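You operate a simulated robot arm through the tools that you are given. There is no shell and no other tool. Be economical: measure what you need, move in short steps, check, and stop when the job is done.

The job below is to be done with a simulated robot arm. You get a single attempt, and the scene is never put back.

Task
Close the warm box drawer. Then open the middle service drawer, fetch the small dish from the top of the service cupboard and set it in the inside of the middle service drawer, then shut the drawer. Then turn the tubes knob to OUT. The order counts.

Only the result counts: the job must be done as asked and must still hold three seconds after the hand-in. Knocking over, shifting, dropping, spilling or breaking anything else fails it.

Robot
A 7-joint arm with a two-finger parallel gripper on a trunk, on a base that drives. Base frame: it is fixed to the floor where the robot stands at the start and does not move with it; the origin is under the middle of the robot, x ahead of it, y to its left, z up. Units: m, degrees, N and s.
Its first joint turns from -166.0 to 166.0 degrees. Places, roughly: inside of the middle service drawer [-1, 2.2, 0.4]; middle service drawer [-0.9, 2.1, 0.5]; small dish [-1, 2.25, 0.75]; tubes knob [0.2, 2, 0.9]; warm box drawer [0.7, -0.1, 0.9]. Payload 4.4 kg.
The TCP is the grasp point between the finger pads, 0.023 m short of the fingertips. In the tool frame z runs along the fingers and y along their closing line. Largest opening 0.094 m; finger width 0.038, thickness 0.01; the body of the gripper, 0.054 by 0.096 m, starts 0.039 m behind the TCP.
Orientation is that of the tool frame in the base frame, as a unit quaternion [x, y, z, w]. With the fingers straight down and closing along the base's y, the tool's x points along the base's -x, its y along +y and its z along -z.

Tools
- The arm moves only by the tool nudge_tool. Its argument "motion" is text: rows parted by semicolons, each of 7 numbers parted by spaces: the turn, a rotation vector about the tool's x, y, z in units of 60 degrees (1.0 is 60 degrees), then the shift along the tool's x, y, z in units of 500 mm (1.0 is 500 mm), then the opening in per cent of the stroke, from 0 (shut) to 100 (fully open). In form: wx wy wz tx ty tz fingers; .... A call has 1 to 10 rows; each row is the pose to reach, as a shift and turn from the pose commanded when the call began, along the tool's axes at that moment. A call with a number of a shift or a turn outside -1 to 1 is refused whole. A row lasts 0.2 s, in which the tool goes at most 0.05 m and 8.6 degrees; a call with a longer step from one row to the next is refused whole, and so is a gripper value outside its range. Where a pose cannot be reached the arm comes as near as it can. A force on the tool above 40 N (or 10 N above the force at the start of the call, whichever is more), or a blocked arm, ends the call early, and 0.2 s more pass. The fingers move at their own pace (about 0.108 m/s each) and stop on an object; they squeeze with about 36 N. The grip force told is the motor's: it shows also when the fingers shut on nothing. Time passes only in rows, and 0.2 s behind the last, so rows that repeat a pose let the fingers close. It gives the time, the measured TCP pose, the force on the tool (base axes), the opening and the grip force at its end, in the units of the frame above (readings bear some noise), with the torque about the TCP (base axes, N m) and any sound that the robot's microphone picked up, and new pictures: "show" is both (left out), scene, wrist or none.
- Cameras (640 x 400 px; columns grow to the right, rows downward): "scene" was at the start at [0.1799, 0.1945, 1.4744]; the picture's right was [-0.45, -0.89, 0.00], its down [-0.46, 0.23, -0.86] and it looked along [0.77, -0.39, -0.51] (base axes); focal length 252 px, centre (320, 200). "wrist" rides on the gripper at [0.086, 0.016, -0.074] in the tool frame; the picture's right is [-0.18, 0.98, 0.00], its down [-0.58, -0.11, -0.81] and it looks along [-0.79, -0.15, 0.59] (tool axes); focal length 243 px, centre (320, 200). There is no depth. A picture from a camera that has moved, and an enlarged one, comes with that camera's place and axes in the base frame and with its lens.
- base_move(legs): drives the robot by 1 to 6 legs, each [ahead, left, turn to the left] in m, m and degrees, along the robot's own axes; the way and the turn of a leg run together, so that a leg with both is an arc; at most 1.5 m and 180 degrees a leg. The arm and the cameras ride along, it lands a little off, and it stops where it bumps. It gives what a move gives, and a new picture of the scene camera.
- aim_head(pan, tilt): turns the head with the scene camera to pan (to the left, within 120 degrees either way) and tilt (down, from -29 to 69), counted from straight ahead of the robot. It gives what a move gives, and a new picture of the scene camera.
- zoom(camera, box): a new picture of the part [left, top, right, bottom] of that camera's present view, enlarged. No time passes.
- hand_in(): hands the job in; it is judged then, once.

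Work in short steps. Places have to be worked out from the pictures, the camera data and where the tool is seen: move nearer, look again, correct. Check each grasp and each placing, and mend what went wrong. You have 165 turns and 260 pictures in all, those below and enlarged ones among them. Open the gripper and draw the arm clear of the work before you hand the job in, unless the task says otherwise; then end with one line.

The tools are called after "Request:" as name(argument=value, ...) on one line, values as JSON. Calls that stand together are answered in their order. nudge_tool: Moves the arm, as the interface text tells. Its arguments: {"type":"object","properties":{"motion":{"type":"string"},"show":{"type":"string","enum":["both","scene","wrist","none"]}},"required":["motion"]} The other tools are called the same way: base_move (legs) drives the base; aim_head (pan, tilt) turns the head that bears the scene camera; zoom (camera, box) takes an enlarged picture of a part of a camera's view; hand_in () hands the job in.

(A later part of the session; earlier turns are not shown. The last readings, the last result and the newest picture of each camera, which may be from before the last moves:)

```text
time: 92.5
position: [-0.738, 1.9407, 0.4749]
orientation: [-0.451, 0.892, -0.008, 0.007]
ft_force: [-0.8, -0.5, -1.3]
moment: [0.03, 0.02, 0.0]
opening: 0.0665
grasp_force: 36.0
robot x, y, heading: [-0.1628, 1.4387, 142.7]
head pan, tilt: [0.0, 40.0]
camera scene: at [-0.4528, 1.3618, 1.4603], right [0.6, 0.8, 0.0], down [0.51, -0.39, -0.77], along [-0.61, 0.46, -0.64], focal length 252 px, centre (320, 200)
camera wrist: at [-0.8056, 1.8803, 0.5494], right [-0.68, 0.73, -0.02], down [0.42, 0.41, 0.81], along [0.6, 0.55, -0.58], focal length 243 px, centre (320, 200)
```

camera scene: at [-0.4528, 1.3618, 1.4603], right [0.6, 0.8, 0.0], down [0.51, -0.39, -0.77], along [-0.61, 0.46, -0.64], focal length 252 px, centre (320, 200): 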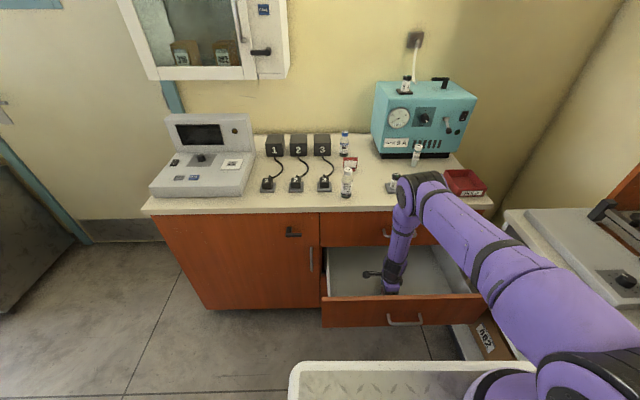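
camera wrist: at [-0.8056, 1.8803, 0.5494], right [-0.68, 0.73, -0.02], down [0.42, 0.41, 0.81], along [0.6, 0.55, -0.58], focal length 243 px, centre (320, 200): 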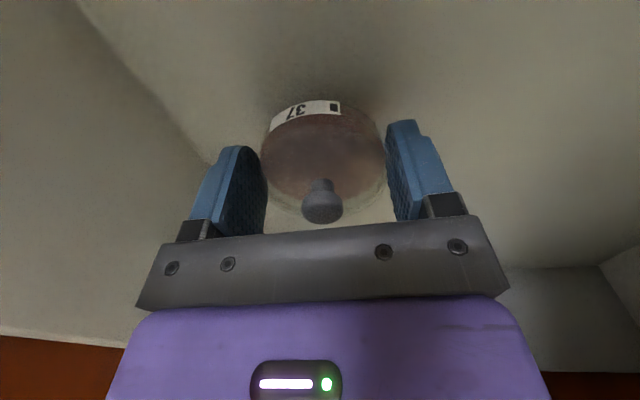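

No contact yet. I lower in 2 mm steps.

Request:
nudge_tool(motion="0 0 0 0 0 0.005 0; 0 0 0 0 0 0.01 0; 0 0 0 0 0 0.014 0; 0 0 0 0 0 0.018 0", show="wrist")

```text
time: 93.5
position: [-0.7375, 1.9401, 0.4678]
orientation: [-0.452, 0.892, -0.008, 0.007]
ft_force: [0.5, 0.0, -0.9]
moment: [-0.01, 0.0, -0.02]
opening: 0.0663
grasp_force: 36.2
robot x, y, heading: [-0.162, 1.437, 142.7]
head pan, tilt: [0.0, 40.0]
camera wrist: at [-0.8047, 1.8802, 0.5398], right [-0.68, 0.73, -0.02], down [0.42, 0.41, 0.81], along [0.6, 0.55, -0.58], focal length 243 px, centre (320, 200)
```

wrist: 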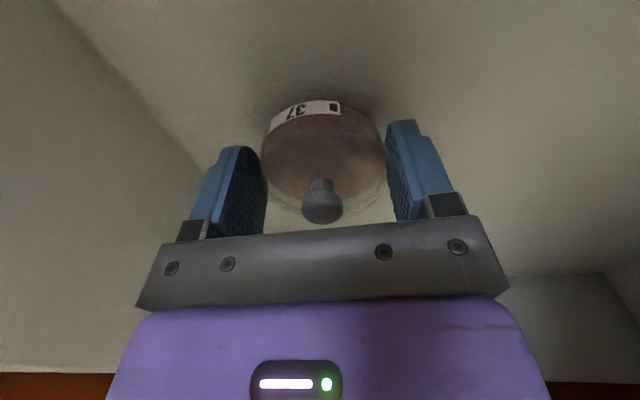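

Still a little above the floor; I keep stepping down.

Request:
nudge_tool(motion="0 0 0 0 0 0.005 0; 0 0 0 0 0 0.01 0; 0 0 0 0 0 0.014 0; 0 0 0 0 0 0.018 0; 0 0 0 0 0 0.022 0; 0 0 0 0 0 0.026 0", show="wrist")

```text
time: 94.9
position: [-0.7364, 1.9399, 0.4547]
orientation: [-0.452, 0.892, -0.008, 0.007]
ft_force: [0.1, 0.5, -0.6]
moment: [0.0, 0.01, -0.01]
opening: 0.0663
grasp_force: 36.1
robot x, y, heading: [-0.1623, 1.434, 142.7]
head pan, tilt: [0.0, 40.0]
camera wrist: at [-0.8047, 1.8803, 0.5272], right [-0.68, 0.73, -0.02], down [0.42, 0.41, 0.81], along [0.6, 0.55, -0.58], focal length 243 px, centre (320, 200)
```

wrist: 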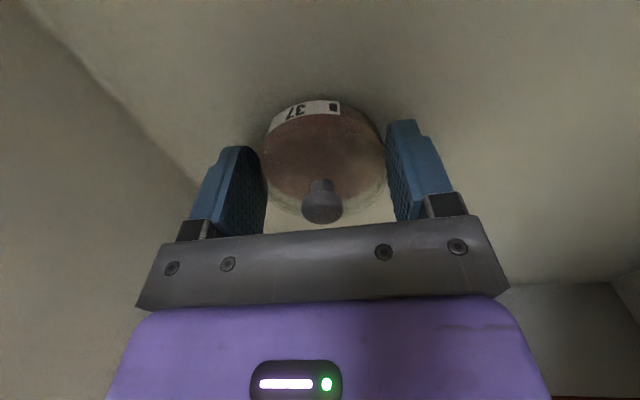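

Closer; continue in 2 mm steps.

Request:
nudge_tool(motion="0 0 0 0 0 0.004 0; 0 0 0 0 0 0.008 0; 0 0 0 0 0 0.012 0; 0 0 0 0 0 0.016 0; 0 0 0 0 0 0.02 0; 0 0 0 0 0 0.024 0; 0 0 0 0 0 0.028 0", show="wrist")

```text
time: 96.4
position: [-0.7414, 1.942, 0.4438]
orientation: [-0.452, 0.892, -0.006, 0.005]
ft_force: [-0.9, -0.9, 12.3]
moment: [0.09, 0.27, -0.08]
opening: 0.0666
grasp_force: 36.0
robot x, y, heading: [-0.1645, 1.432, 142.9]
head pan, tilt: [0.0, 40.0]
stopped in row 7: the force on the tool passed its limit at 44 N (the readings are from after the stop); the commanded pose is now the measured one
camera wrist: at [-0.8075, 1.8822, 0.5169], right [-0.68, 0.73, -0.01], down [0.42, 0.41, 0.81], along [0.6, 0.55, -0.59], focal length 243 px, centre (320, 200)
```

wrist: 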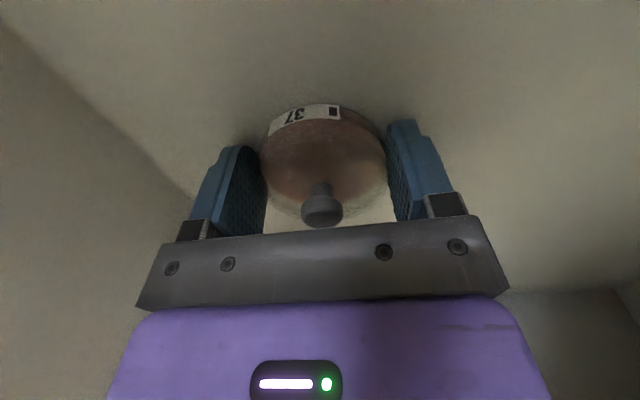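

The dish is on the drawer floor. I open the fingers and rise straight up.

Request:
nudge_tool(motion="0 0 0 0 0 -0.002 78; 0 0 0 0 0 -0.002 86; 0 0 0 0 0 -0.002 86; 0 0 0 0 0 -0.03 86; 0 0 0 0 0 -0.08 86; 0 0 0 0 0 -0.16 86; 0 0 0 0 0 -0.25 86; 0 0 0 0 0 -0.34 86; 0 0 0 0 0 -0.43 86; 0 0 0 0 0 -0.52 86")

```text
time: 98.6
position: [-0.7415, 1.9418, 0.7006]
orientation: [-0.452, 0.892, -0.008, 0.007]
ft_force: [0.2, 0.6, -0.5]
moment: [0.0, 0.01, -0.04]
opening: 0.0807
grasp_force: 0.1
robot x, y, heading: [-0.1618, 1.438, 142.8]
head pan, tilt: [0.0, 40.0]
camera scene: at [-0.4531, 1.3622, 1.4603], right [0.6, 0.8, 0.0], down [0.51, -0.39, -0.77], along [-0.61, 0.46, -0.64], focal length 252 px, centre (320, 200)
camera wrist: at [-0.8089, 1.8815, 0.7748], right [-0.68, 0.73, -0.02], down [0.42, 0.41, 0.81], along [0.6, 0.55, -0.58], focal length 243 px, centre (320, 200)
```

scene: 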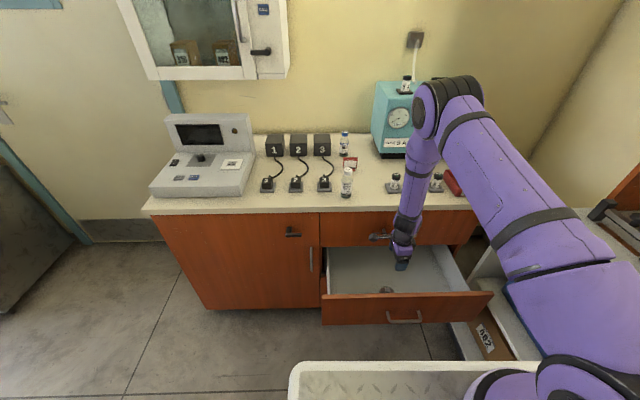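
wrist: 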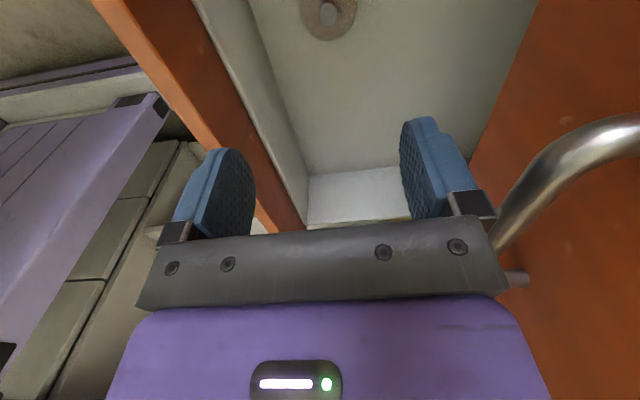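

The dish stands in the drawer. I rise clear, then back away to get in front of the drawer front.

Request:
nudge_tool(motion="0 0 0 0 0 -0.09 86; 0 0 0 0 0 -0.18 86; 0 0 0 0 0 -0.27 86; 0 0 0 0 0 -0.36 50; 0 0 0 0 -0.08 -0.36 0; 0 0 0 0 -0.16 -0.36 0; 0 0 0 0 -0.24 -0.36 0; 0 0 0 0 -0.32 -0.36 0", show="none")

Request:
base_move(legs=[[-0.08, 0, 0]])

Request:
zoom(camera="scene", box=[300, 200, 500, 340])

```text
time: 100.4
position: [-0.621, 1.8492, 0.8849]
orientation: [-0.452, 0.892, -0.007, 0.006]
ft_force: [-0.6, 0.4, 0.1]
moment: [-0.01, -0.01, 0.04]
opening: 0.0001
grasp_force: 36.5
robot x, y, heading: [-0.161, 1.435, 142.7]
head pan, tilt: [0.0, 40.0]
```

```text
time: 101.4
position: [-0.5566, 1.8019, 0.8845]
orientation: [-0.451, 0.892, -0.007, 0.006]
ft_force: [0.3, -1.4, 0.7]
moment: [-0.03, 0.01, 0.01]
opening: 0.0
grasp_force: 35.6
robot x, y, heading: [-0.0993, 1.3882, 142.3]
head pan, tilt: [0.0, 40.0]
camera scene: at [-0.3893, 1.3138, 1.4603], right [0.61, 0.8, 0.0], down [0.51, -0.39, -0.77], along [-0.61, 0.46, -0.64], focal length 252 px, centre (320, 200)
```

scene: 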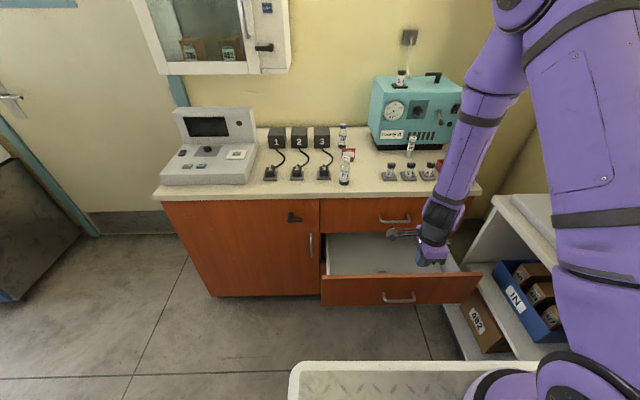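

```text
2.86 times, centred on (400, 270) of scene
camera zoom: at [-0.3893, 1.3138, 1.4603], right [0.61, 0.8, 0.0], down [0.51, -0.39, -0.77], along [-0.61, 0.46, -0.64], focal length 719 px, centre (91, 0)
```

zoom: 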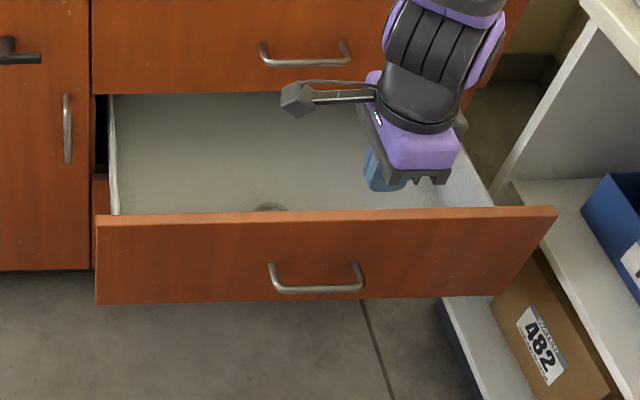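

I step back 2.5 cm and lower the closed fingers in front of the handle.

Request:
nudge_tool(motion="0 0 0 0 -0.06 0 0; 0 0 0 0 -0.06 0.095 0; 0 0 0 0 -0.06 0.19 0; 0 0 0 0 -0.06 0.285 0; 0 0 0 0 -0.06 0.38 0; 0 0 0 0 -0.06 0.475 0; 0 0 0 0 -0.06 0.57 0; 0 0 0 0 -0.06 0.665 0; 0 0 0 0 -0.06 0.735 0")

```text
time: 103.4
position: [-0.5271, 1.7838, 0.5167]
orientation: [-0.451, 0.892, -0.007, 0.006]
ft_force: [-0.3, -0.1, 0.0]
moment: [0.02, -0.04, 0.02]
opening: 0.0
grasp_force: 35.9
robot x, y, heading: [-0.0993, 1.3876, 142.5]
head pan, tilt: [0.0, 40.0]
camera scene: at [-0.3892, 1.3137, 1.4603], right [0.61, 0.8, 0.0], down [0.51, -0.39, -0.77], along [-0.61, 0.46, -0.64], focal length 252 px, centre (320, 200)
camera wrist: at [-0.5938, 1.7232, 0.5899], right [-0.68, 0.73, -0.02], down [0.42, 0.41, 0.81], along [0.6, 0.55, -0.58], focal length 243 px, centre (320, 200)
```

scene: 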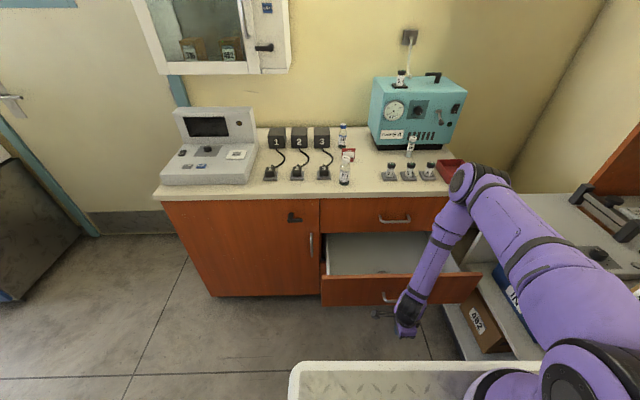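
wrist: 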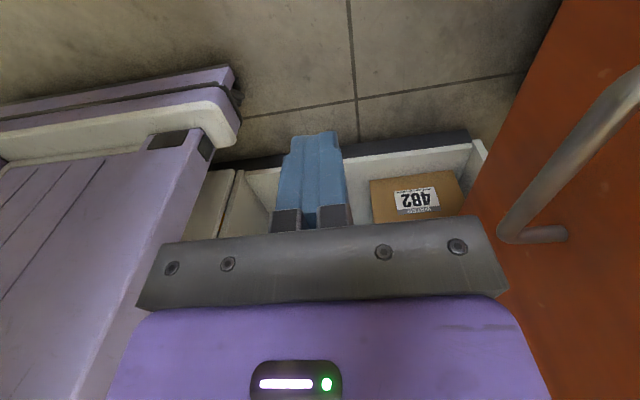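

In position. I push the drawer in smoothly.

Request:
nudge_tool(motion="0 0 0 0 0.08 0 0; 0 0 0 0 0.15 0 0; 0 0 0 0 0.175 0 0; 0 0 0 0 0.205 0 0; 0 0 0 0 0.235 0 0; 0 0 0 0 0.265 0 0; 0 0 0 0 0.295 0 0; 0 0 0 0 0.325 0 0; 0 0 0 0 0.355 0 0; 0 0 0 0 0.385 0 0", show="scene")

```text
time: 105.6
position: [-0.6794, 1.8963, 0.514]
orientation: [-0.451, 0.892, -0.007, 0.007]
ft_force: [0.9, 0.9, 0.1]
moment: [0.06, 0.01, -0.02]
opening: 0.0001
grasp_force: 36.1
robot x, y, heading: [-0.0952, 1.3883, 142.6]
head pan, tilt: [0.0, 40.0]
camera scene: at [-0.3893, 1.314, 1.4603], right [0.61, 0.8, 0.0], down [0.51, -0.39, -0.77], along [-0.61, 0.46, -0.64], focal length 252 px, centre (320, 200)
```

scene: 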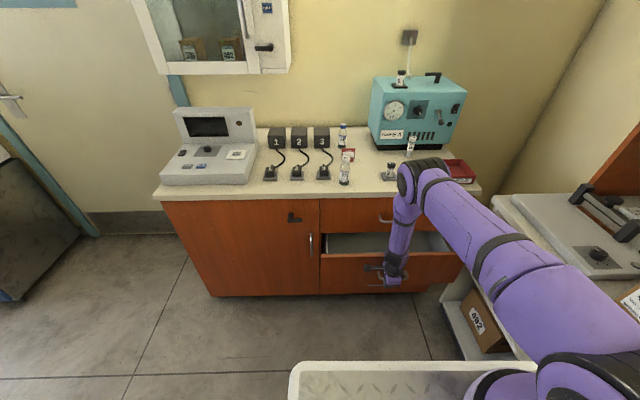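

To keep the wrist clear of the top drawer's handle, I back off slightly, tilt the tool 30° so the fingertips lead, then continue.

Request:
nudge_tool(motion="0 0 0 0 -0.05 0 0; -0.125 0 0 0 -0.06 0 0; -0.25 0 0 0 -0.06 0 0; -0.375 0 0 0 -0.06 0 0; -0.5 0 0 0 -0.06 0 0")

```text
time: 106.8
position: [-0.6572, 1.8784, 0.5135]
orientation: [-0.437, 0.863, 0.226, -0.111]
ft_force: [-0.4, 0.4, 0.1]
moment: [-0.02, -0.03, -0.01]
opening: 0.0
grasp_force: 36.1
robot x, y, heading: [-0.0966, 1.3886, 143.1]
head pan, tilt: [0.0, 40.0]
camera scene: at [-0.3894, 1.3137, 1.4603], right [0.61, 0.8, 0.0], down [0.51, -0.39, -0.77], along [-0.61, 0.46, -0.64], focal length 252 px, centre (320, 200)
camera wrist: at [-0.6933, 1.7953, 0.5867], right [-0.58, 0.66, 0.48], down [0.74, 0.18, 0.65], along [0.34, 0.73, -0.59], focal length 243 px, centre (320, 200)
```

scene: 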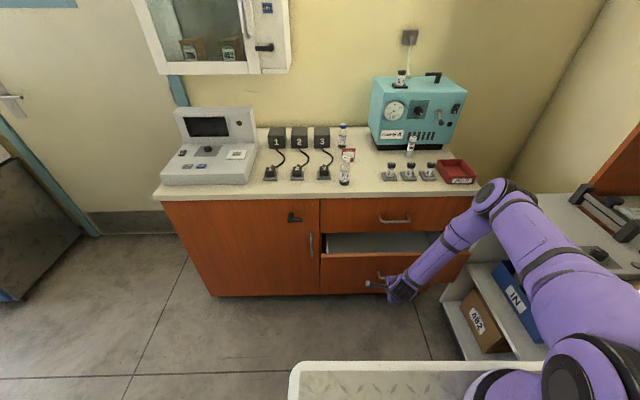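
wrist: 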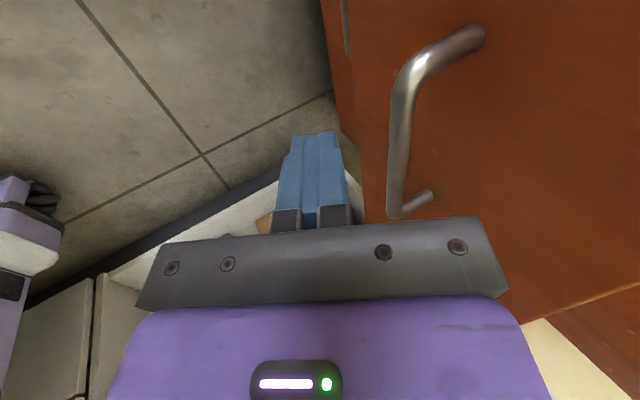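

Now I push on, fingertips leading, until the drawer meets its stop.

Request:
nudge_tool(motion="0 0 0 0 0.0433 0.025 0; 0 0 0 0 0.0693 0.04 0; 0 0 0 0 0.0953 0.055 0; 0 0 0 0 0.1212 0.07 0; 0 0 0 0 0.1472 0.085 0; 0 0 0 0 0.1732 0.1 0; 0 0 0 0 0.1992 0.115 0; 0 0 0 0 0.2252 0.13 0; 0 0 0 0 0.2511 0.145 0; 0 0 0 0 0.2771 0.16 0")

```text
time: 109.0
position: [-0.786, 1.973, 0.5134]
orientation: [-0.437, 0.864, 0.224, -0.11]
ft_force: [0.1, 0.4, 0.3]
moment: [0.0, 0.0, 0.02]
opening: 0.0001
grasp_force: 35.7
robot x, y, heading: [-0.1004, 1.3873, 142.6]
head pan, tilt: [0.0, 40.0]
camera scene: at [-0.3893, 1.3139, 1.4603], right [0.61, 0.8, 0.0], down [0.51, -0.39, -0.77], along [-0.61, 0.46, -0.64], focal length 252 px, centre (320, 200)
camera wrist: at [-0.8204, 1.8895, 0.5844], right [-0.58, 0.66, 0.48], down [0.73, 0.18, 0.66], along [0.35, 0.73, -0.59], focal length 243 px, centre (320, 200)
```

scene: 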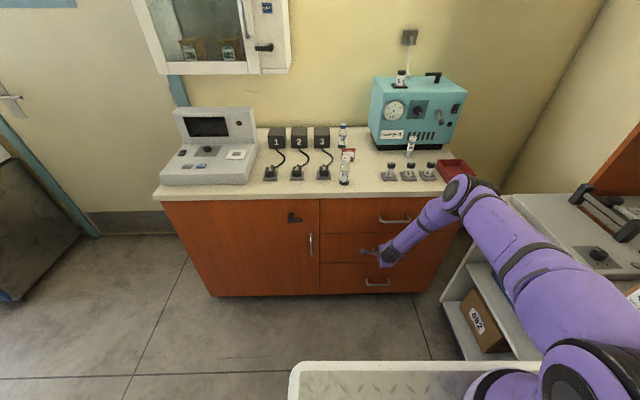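
wrist: 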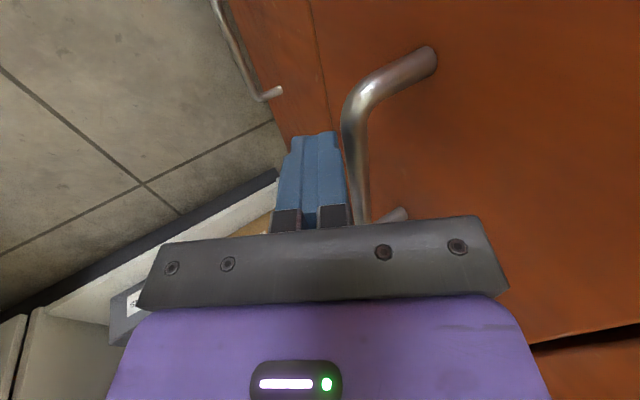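

Nearly shut; I push further until the stop is felt.

Request:
nudge_tool(motion="0 0 0 0 0.0173 0.01 0; 0 0 0 0 0.0346 0.02 0; 0 0 0 0 0.0476 0.0275 0; 0 0 0 0 0.0606 0.035 0; 0 0 0 0 0.0736 0.0425 0; 0 0 0 0 0.0866 0.05 0")

Request:
zoom(camera="scene", box=[300, 180, 480, 300])

```text
time: 109.5
position: [-0.7906, 1.9764, 0.5082]
orientation: [-0.439, 0.865, 0.219, -0.109]
ft_force: [1.6, -1.9, 1.1]
moment: [-0.03, 0.04, 0.08]
opening: 0.0
grasp_force: 35.0
robot x, y, heading: [-0.0995, 1.3913, 142.8]
head pan, tilt: [0.0, 40.0]
stopped in row 2: the force on the tool passed its limit at 51 N (the readings are from after the stop); the commanded pose is now the measured one
camera scene: at [-0.3889, 1.3136, 1.4603], right [0.61, 0.8, 0.0], down [0.51, -0.39, -0.77], along [-0.61, 0.46, -0.64], focal length 252 px, centre (320, 200)
camera wrist: at [-0.8264, 1.8934, 0.5805], right [-0.59, 0.66, 0.47], down [0.73, 0.19, 0.66], along [0.35, 0.73, -0.59], focal length 243 px, centre (320, 200)
```

scene: 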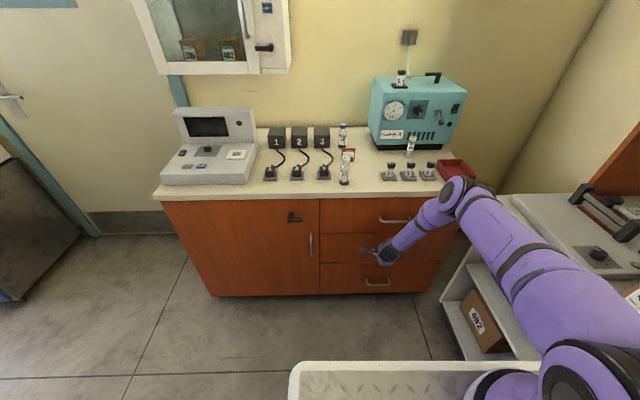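
wrist: 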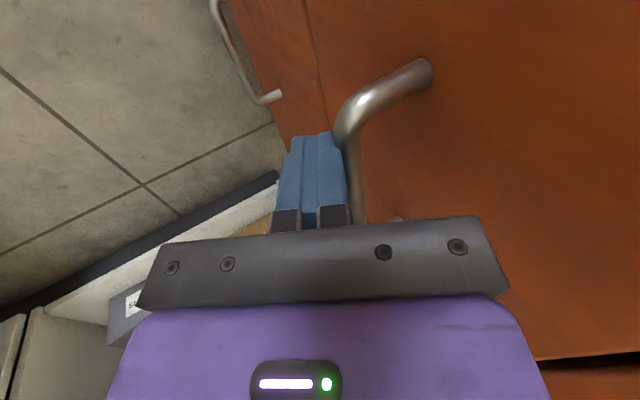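

```text
3.33 times, centred on (390, 240) of scene
camera zoom: at [-0.3889, 1.3136, 1.4603], right [0.61, 0.8, 0.0], down [0.51, -0.39, -0.77], along [-0.61, 0.46, -0.64], focal length 839 px, centre (87, 67)
```

zoom: 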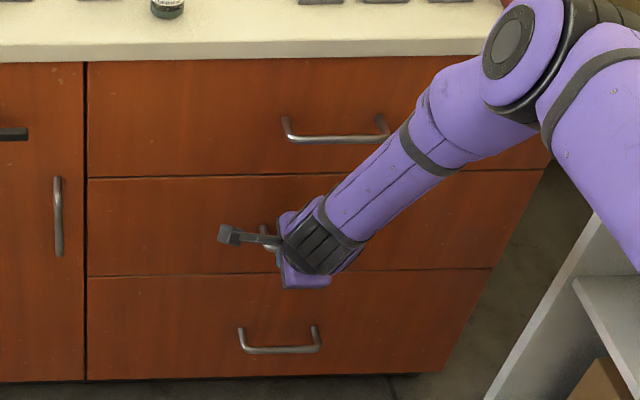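

The middle drawer is flush shut. I withdraw, straighten up, and turn the head right to look for the tubes knob.

Request:
nudge_tool(motion="0 0 0 0 -0.08 -0.046 0; 0 0 0 0 -0.16 -0.092 0; 0 0 0 0 -0.2 -0.2 0; 0 0 0 0 -0.15 -0.28 0; 0 0 0 0 -0.1 -0.36 0; 0 0 0 0 -0.05 -0.44 0; 0 0 0 0 0 -0.52 0; 0 0 0 0 0.05 -0.6 0; 0 0 0 0 0.1 -0.68 0; 0 0 0 0 0.15 -0.76 0", show="none")

Request:
aim_head(pan=-75, tilt=35)

```text
refused: row 3 steps farther than a row can; nothing moved
```

```text
time: 111.0
position: [-0.7908, 1.9764, 0.508]
orientation: [-0.439, 0.865, 0.218, -0.109]
ft_force: [0.7, -3.6, -1.3]
moment: [0.02, -0.07, 0.06]
opening: 0.0001
grasp_force: 36.1
robot x, y, heading: [-0.0967, 1.3845, 142.7]
head pan, tilt: [-75.0, 35.0]
camera scene: at [-0.2881, 1.3437, 1.4679], right [0.93, -0.38, 0.0], down [-0.22, -0.53, -0.82], along [0.31, 0.76, -0.57], focal length 252 px, centre (320, 200)
```

scene: 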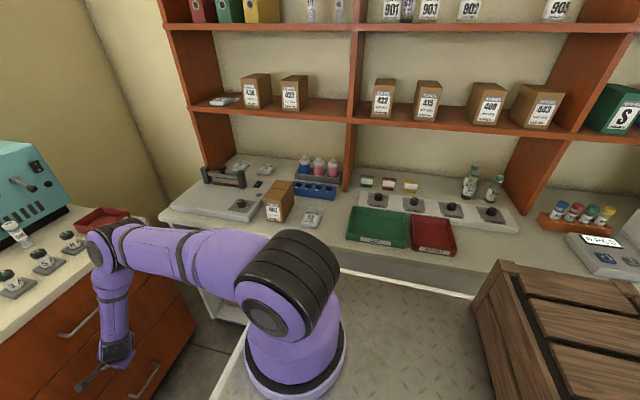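

I withdraw with shorter rows, and zoom on the knob strip.

Request:
zoom(camera="scene", box=[340, 150, 540, 260])

Request:
nudge_tool(motion="0 0 0 0 -0.08 -0.046 0; 0 0 0 0 -0.15 -0.087 0; 0 0 0 0 -0.18 -0.16 0; 0 0 0 0 -0.14 -0.24 0; 0 0 0 0 -0.1 -0.32 0; 0 0 0 0 -0.06 -0.4 0; 0 0 0 0 -0.02 -0.48 0; 0 0 0 0 0.02 -0.56 0; 0 0 0 0 0.06 -0.64 0; 0 0 0 0 0.1 -0.72 0", show="none")

```text
3.20 times, centred on (440, 205) of scene
camera zoom: at [-0.2881, 1.3437, 1.4679], right [0.93, -0.38, 0.0], down [-0.22, -0.53, -0.82], along [0.31, 0.76, -0.57], focal length 805 px, centre (-64, 184)
```

zoom: 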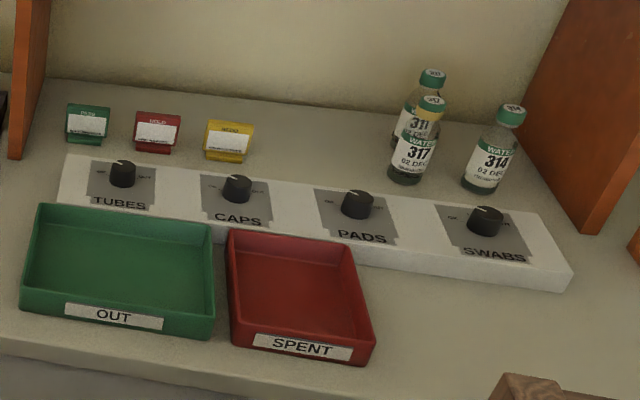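

```text
time: 113.2
position: [-0.6884, 1.9026, 0.8513]
orientation: [-0.439, 0.864, 0.219, -0.11]
ft_force: [-0.3, 0.8, -0.3]
moment: [-0.05, -0.01, 0.02]
opening: 0.0
grasp_force: 36.3
robot x, y, heading: [-0.0998, 1.3865, 142.7]
head pan, tilt: [-75.0, 35.0]
```

The leftmost knob is TUBES. I zoom closer to read its marks.

Request:
zoom(camera="scene", box=[355, 185, 435, 225])

Request:
nudge_tool(motion="0.125 0 0 0 0.04 -0.08 0; 0.25 0 0 0 0.08 -0.16 0; 0.375 0 0 0 0.12 -0.24 0; 0.48 0 0 0 0.16 -0.32 0; 0.48 0 0 0 0.2 -0.4 0; 0.48 0 0 0 0.24 -0.48 0", show="none")

```text
8.00 times, centred on (395, 205) of scene
camera zoom: at [-0.2883, 1.3443, 1.4679], right [0.93, -0.38, 0.0], down [-0.22, -0.53, -0.82], along [0.31, 0.76, -0.57], focal length 2013 px, centre (-280, 160)
```

zoom: 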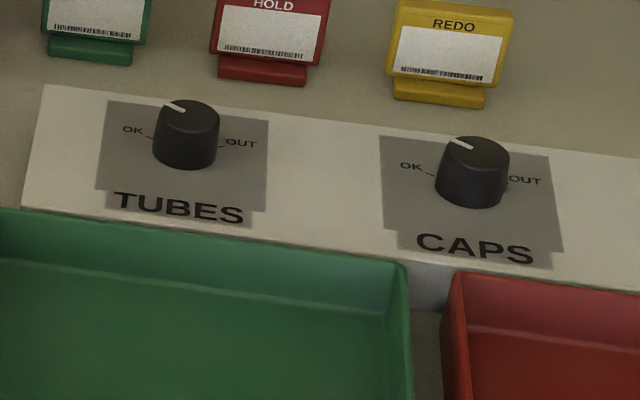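

```text
time: 114.6
position: [-0.6826, 1.8968, 1.1164]
orientation: [-0.454, 0.891, -0.003, 0.004]
ft_force: [0.1, 0.1, -0.8]
moment: [0.03, -0.02, -0.01]
opening: 0.0002
grasp_force: 35.6
robot x, y, heading: [-0.0966, 1.3874, 142.7]
head pan, tilt: [-75.0, 35.0]
```

The TUBES pointer is at OK (left); OUT is to the right, about 140° clockwise. The knob is near (0.22,2.0,0.92), within reach to the robot's right without driving, so I swing the arm over there at z≈1.12.

Request:
nudge_tool(motion="0 0 0 -0.086 -0.045 0 0; 0 0 0 -0.172 -0.09 0 0; 0 0 0 -0.258 -0.135 0 0; 0 0 0 -0.344 -0.18 0 0; 0 0 0 -0.43 -0.225 0 0; 0 0 0 -0.516 -0.27 0 0; 0 0 0 -0.602 -0.315 0 0; 0 0 0 -0.688 -0.36 0 0; 0 0 0 -0.774 -0.405 0 0; 0 0 0 -0.86 -0.45 0 0")

```text
time: 116.8
position: [-0.2467, 2.1089, 1.12]
orientation: [-0.452, 0.892, -0.003, 0.003]
ft_force: [-0.5, -1.0, -0.6]
moment: [0.01, -0.06, 0.02]
opening: 0.0
grasp_force: 36.2
robot x, y, heading: [-0.0989, 1.3859, 142.7]
head pan, tilt: [-75.0, 35.0]
camera scene: at [-0.2885, 1.3432, 1.4678], right [0.93, -0.38, 0.0], down [-0.22, -0.53, -0.82], along [0.31, 0.76, -0.57], focal length 252 px, centre (320, 200)
camera wrist: at [-0.3136, 2.0483, 1.1934], right [-0.69, 0.73, -0.01], down [0.42, 0.41, 0.81], along [0.59, 0.55, -0.59], focal length 243 px, centre (320, 200)
```

scene: 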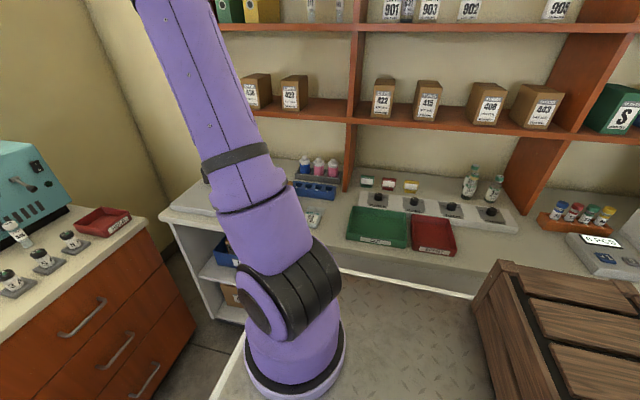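
wrist: 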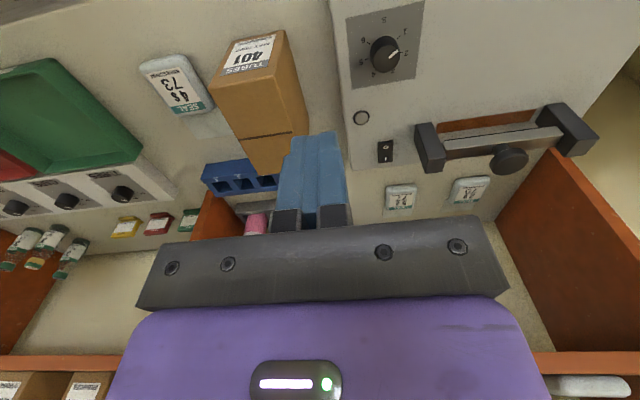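

I continue to above the TUBES knob (~(0.21,2.01)).

Request:
nudge_tool(motion="0 0 0 -0.036 -0.085 0 0; 0 0 0 -0.072 -0.17 0 0; 0 0 0 -0.108 -0.255 0 0; 0 0 0 -0.144 -0.34 0 0; 0 0 0 -0.18 -0.425 0 0; 0 0 0 -0.216 -0.51 0 0; 0 0 0 -0.252 -0.595 0 0; 0 0 0 -0.288 -0.68 0 0; 0 0 0 -0.324 -0.765 0 0; 0 0 0 -0.36 -0.85 0 0")

```text
time: 119.0
position: [0.2036, 2.0032, 1.1253]
orientation: [-0.454, 0.891, -0.003, 0.003]
ft_force: [-1.3, 0.5, 1.2]
moment: [0.01, -0.07, 0.03]
opening: 0.0
grasp_force: 36.6
robot x, y, heading: [-0.0946, 1.3878, 142.6]
head pan, tilt: [-75.0, 35.0]
camera scene: at [-0.2885, 1.3437, 1.4678], right [0.93, -0.38, 0.0], down [-0.22, -0.53, -0.82], along [0.31, 0.76, -0.57], focal length 252 px, centre (320, 200)
camera wrist: at [0.1366, 1.943, 1.1985], right [-0.69, 0.73, -0.01], down [0.42, 0.41, 0.81], along [0.59, 0.55, -0.59], focal length 243 px, centre (320, 200)
```

scene: 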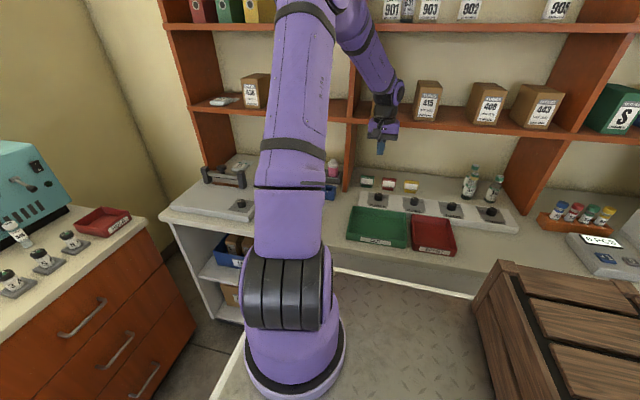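
wrist: 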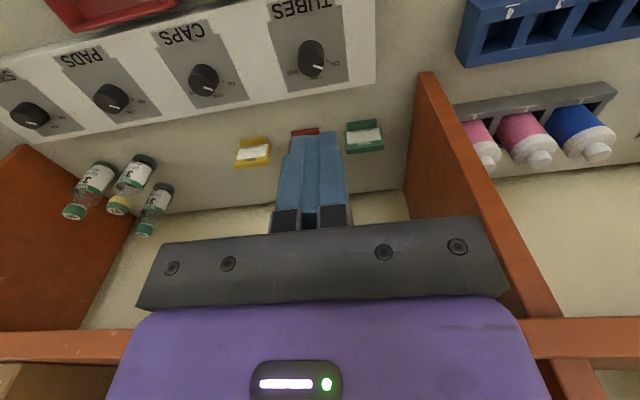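

The knob triangulates to (0.242,2.024,0.899). I pre-turn the tool 75° counter-clockwise so there is room for the clockwise turn, and open the fingers halfway.

Request:
nudge_tool(motion="0 0 -0.125 0 0 0 50; 0 0 -0.25 0 0 0 50; 0 0 -0.375 0 0 0 50; 0 0 -0.5 0 0 0 50; 0 0 -0.625 0 0 0 50; 0 0 -0.75 0 0 0 50; 0 0 -0.875 0 0 0 50; 0 0 -1 0 0 0 50", show="none")

Request:
nudge_tool(motion="0 0 -0.125 0 0 0.05 50; 0 0 -0.25 0 0 0.1 50")

```text
time: 120.8
position: [0.2027, 2.0037, 1.1239]
orientation: [0.838, -0.545, 0.004, -0.001]
ft_force: [0.5, 1.5, -0.4]
moment: [0.0, -0.01, 0.01]
opening: 0.0467
grasp_force: 0.0
robot x, y, heading: [-0.0987, 1.386, 142.6]
head pan, tilt: [-75.0, 35.0]
```

```text
time: 121.4
position: [0.2026, 2.0034, 1.0745]
orientation: [0.902, -0.431, 0.004, -0.001]
ft_force: [0.2, 0.3, 0.3]
moment: [-0.01, -0.01, 0.0]
opening: 0.0469
grasp_force: 0.0
robot x, y, heading: [-0.0964, 1.389, 142.8]
head pan, tilt: [-75.0, 35.0]
camera scene: at [-0.288, 1.3436, 1.4679], right [0.93, -0.38, 0.0], down [-0.22, -0.53, -0.82], along [0.31, 0.76, -0.57], focal length 252 px, centre (320, 200)
camera wrist: at [0.2419, 1.9254, 1.1484], right [-0.88, -0.47, -0.01], down [-0.29, 0.52, 0.8], along [-0.38, 0.71, -0.6], focal length 243 px, centre (320, 200)
```

scene: 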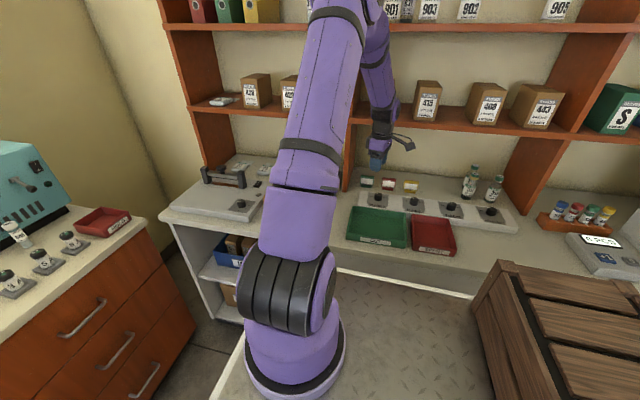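
wrist: 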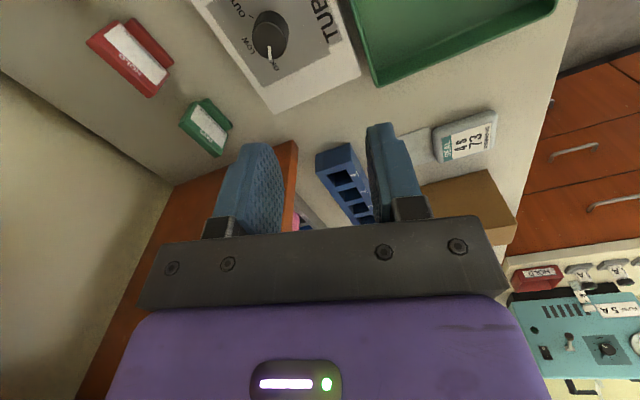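

I zoom the wrist view to read the marks near the knob.

Request:
zoom(camera="wrist", box=[200, 0, 360, 100])

```text
4.00 times, centred on (280, 50) of wrist
camera zoom: at [0.2419, 1.9254, 1.1484], right [-0.88, -0.47, -0.01], down [-0.29, 0.52, 0.8], along [-0.38, 0.71, -0.6], focal length 970 px, centre (480, 800)
```

zoom: 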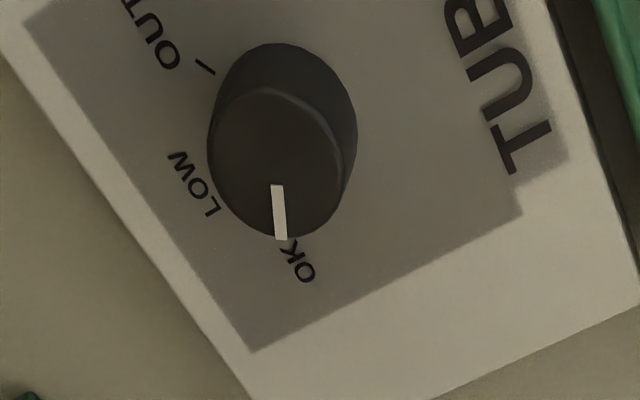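

Three marks: OK (115°), LOW (57°), OUT (-3°), i.e. a 118° clockwise turn from OK to OUT; knob centre (0.242,2.025), top z≈0.909. I descend to z≈0.95 and centre over it.

Request:
nudge_tool(motion="0 0 0 0 0 0.09 50; 0 0 0 0 0 0.18 50; 0 0 0 0 0 0.25 50; 0 0 0 0.008 -0.044 0.25 50; 0 0 0 0.016 -0.0886 0.25 50")

Request:
zoom(camera="scene", box=[330, 130, 450, 230])

```text
time: 122.6
position: [0.244, 2.0235, 0.9484]
orientation: [0.901, -0.433, 0.004, -0.001]
ft_force: [-0.1, 0.3, -0.6]
moment: [0.01, 0.01, 0.02]
opening: 0.0471
grasp_force: 0.0
robot x, y, heading: [-0.0995, 1.3892, 142.8]
head pan, tilt: [-75.0, 35.0]
camera scene: at [-0.2881, 1.3436, 1.4679], right [0.93, -0.38, 0.0], down [-0.22, -0.53, -0.82], along [0.31, 0.76, -0.57], focal length 252 px, centre (320, 200)
camera wrist: at [0.2832, 1.946, 1.0229], right [-0.88, -0.47, -0.01], down [-0.29, 0.52, 0.8], along [-0.38, 0.71, -0.6], focal length 243 px, centre (320, 200)
```

scene: 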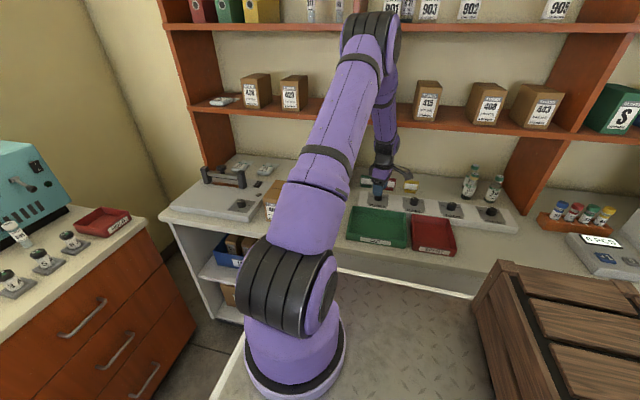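
wrist: 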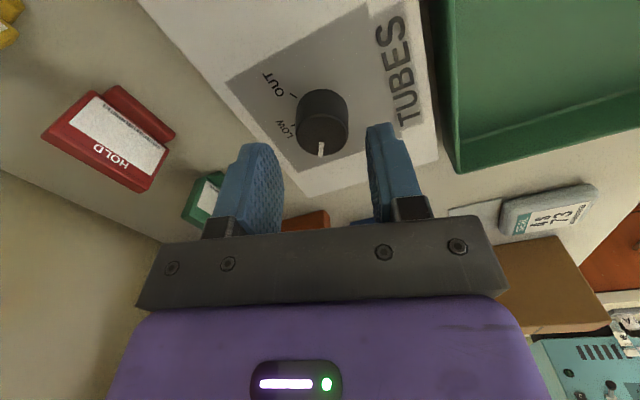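

```text
4.00 times, centred on (390, 180) of scene
camera zoom: at [-0.2881, 1.3436, 1.4679], right [0.93, -0.38, 0.0], down [-0.22, -0.53, -0.82], along [0.31, 0.76, -0.57], focal length 1006 px, centre (40, 280)
```

zoom: 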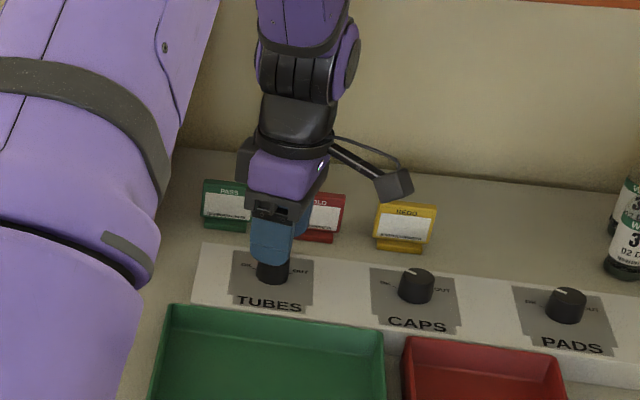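

Aligned to within 6 mm. I correct, lower to z≈0.911 and close on the knob.

Request:
nudge_tool(motion="0 0 0 -0.01 0.003 0.02 50; 0 0 0 -0.01 0.003 0.04 50; 0 0 0 -0.01 0.003 0.06 50; 0 0 0 -0.01 0.003 0.07 50; 0 0 0 -0.01 0.003 0.07 35; 0 0 0 -0.01 0.003 0.07 0; 0 0 0 -0.01 0.003 0.07 0")

```text
time: 124.2
position: [0.2399, 2.0265, 0.9134]
orientation: [0.902, -0.432, 0.004, -0.001]
ft_force: [3.3, 4.7, -0.7]
moment: [0.3, -0.01, -0.05]
opening: 0.031
grasp_force: 44.9
robot x, y, heading: [-0.0972, 1.3879, 142.7]
head pan, tilt: [-75.0, 35.0]
camera scene: at [-0.2877, 1.3441, 1.4679], right [0.93, -0.38, 0.0], down [-0.22, -0.53, -0.82], along [0.31, 0.76, -0.57], focal length 252 px, centre (320, 200)
camera wrist: at [0.2791, 1.9496, 0.9883], right [-0.88, -0.47, -0.01], down [-0.29, 0.52, 0.8], along [-0.38, 0.71, -0.6], focal length 243 px, centre (320, 200)
```

scene: 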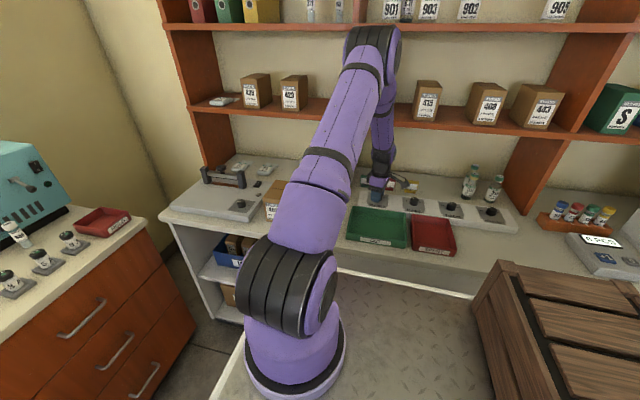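
wrist: 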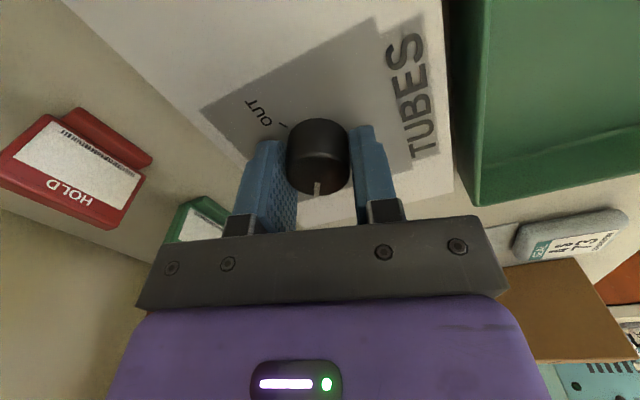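

Gripped at 31 mm. I turn clockwise 60° first.

Request:
nudge_tool(motion="0 0 0.125 0 0 0 0; 0 0 0.25 0 0 0 0; 0 0 0.375 0 0 0 0; 0 0 0.5 0 0 0 0; 0 0 0.625 0 0 0 0; 0 0 0.75 0 0 0 0; 0 0 0.875 0 0 0 0; 0 0 1 0 0 0 0")

```text
time: 125.6
position: [0.2417, 2.0288, 0.914]
orientation: [-0.677, 0.736, -0.004, 0.006]
ft_force: [7.1, 4.2, -12.3]
moment: [0.39, -0.34, 0.01]
opening: 0.0309
grasp_force: 45.0
robot x, y, heading: [-0.0975, 1.3889, 142.7]
head pan, tilt: [-75.0, 35.0]
stopped in row 7: the force on the tool passed its limit at 42 N (the readings are from after the stop); the commanded pose is now the measured one
camera scene: at [-0.2871, 1.3445, 1.468], right [0.93, -0.38, 0.0], down [-0.22, -0.53, -0.82], along [0.31, 0.76, -0.57], focal length 252 px, centre (320, 200)
camera wrist: at [0.2165, 1.943, 0.9876], right [-0.96, 0.27, -0.01], down [0.15, 0.57, 0.81], along [0.22, 0.78, -0.59], focal length 243 px, centre (320, 200)
```

scene: 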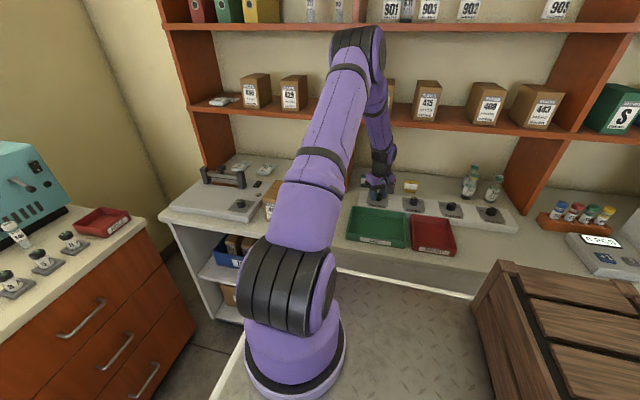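
wrist: 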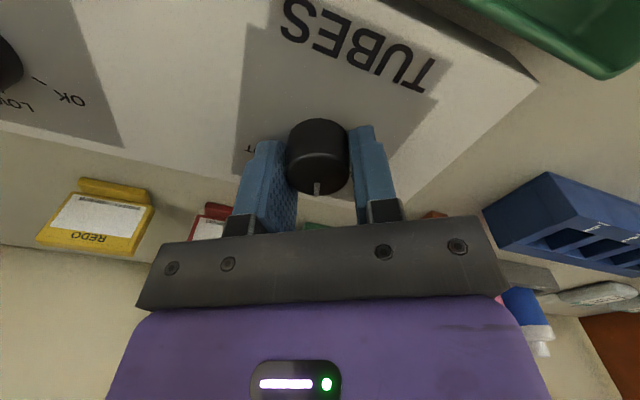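

It turned 44° and the pointer followed. I continue, easing the tool slightly with the side force.

Request:
nudge_tool(motion="0 0 0.06 -0.003 -0.004 0.002 0; 0 0 0.18 -0.003 -0.004 0.002 0; 0 0 0.3 -0.003 -0.004 0.002 0; 0 0 0.42 -0.003 -0.004 0.002 0; 0 0 0.54 -0.003 -0.004 0.002 0; 0 0 0.66 -0.003 -0.004 0.002 0; 0 0 0.78 -0.003 -0.004 0.002 0; 0 0 0.9 -0.003 -0.004 0.002 0; 0 0 1 -0.003 -0.004 0.002 0")

```text
time: 127.6
position: [0.2453, 2.0262, 0.9145]
orientation: [-0.215, 0.977, -0.002, 0.007]
ft_force: [21.7, -33.7, -1.2]
moment: [-0.99, -0.48, 0.16]
opening: 0.0309
grasp_force: 44.5
robot x, y, heading: [-0.1, 1.3882, 142.5]
head pan, tilt: [-75.0, 35.0]
camera scene: at [-0.2867, 1.3426, 1.468], right [0.93, -0.38, 0.0], down [-0.22, -0.53, -0.82], along [0.31, 0.76, -0.57], focal length 252 px, centre (320, 200)
camera wrist: at [0.1581, 2.004, 0.9869], right [-0.25, 0.97, -0.01], down [0.56, 0.15, 0.81], along [0.79, 0.2, -0.58], focal length 243 px, centre (320, 200)
```

scene: 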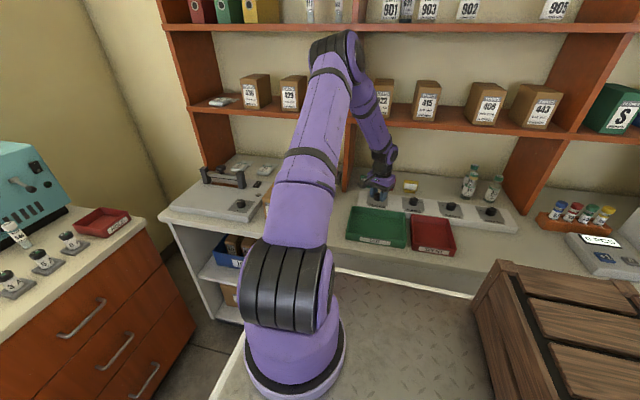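
wrist: 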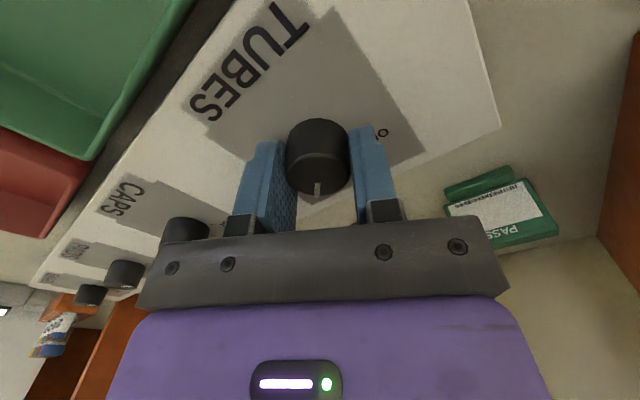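

Turned 104° in total; about 14° remain. I ease the side force and finish the turn.

Request:
nudge_tool(motion="0 0 0 -0.001 -0.006 0 0; 0 0 0.08 -0.001 -0.006 0 0; 0 0 0.16 -0.001 -0.006 0 0; 0 0 0.24 -0.001 -0.006 0 0; 0 0 0.28 -0.001 -0.006 0 0")

```text
time: 128.8
position: [0.2462, 2.0253, 0.9145]
orientation: [-0.072, 0.997, -0.001, 0.006]
ft_force: [16.7, -27.9, -2.9]
moment: [-0.52, -1.45, 0.13]
opening: 0.0311
grasp_force: 45.0
robot x, y, heading: [-0.0977, 1.389, 142.4]
head pan, tilt: [-75.0, 35.0]
camera scene: at [-0.2871, 1.343, 1.4679], right [0.93, -0.38, 0.0], down [-0.22, -0.53, -0.82], along [0.31, 0.76, -0.57], focal length 252 px, centre (320, 200)
camera wrist: at [0.1559, 2.0281, 0.9869], right [0.04, 1.0, 0.0], down [0.58, -0.02, 0.81], along [0.81, -0.03, -0.58], focal length 243 px, centre (320, 200)
```

scene: 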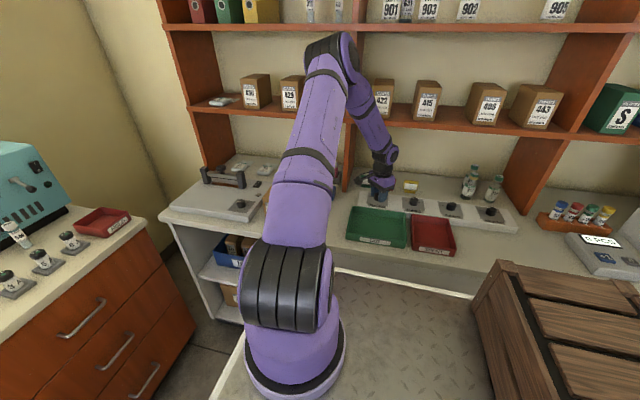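
wrist: 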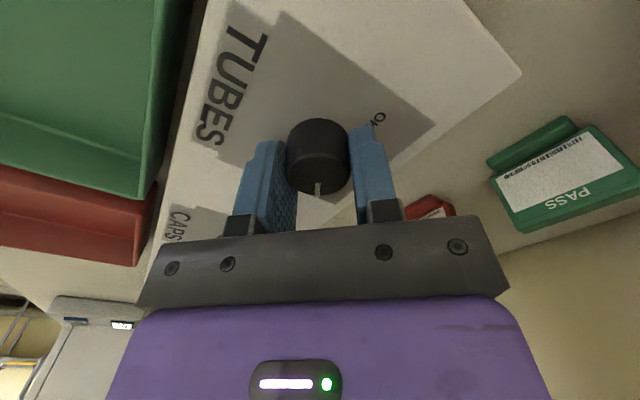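

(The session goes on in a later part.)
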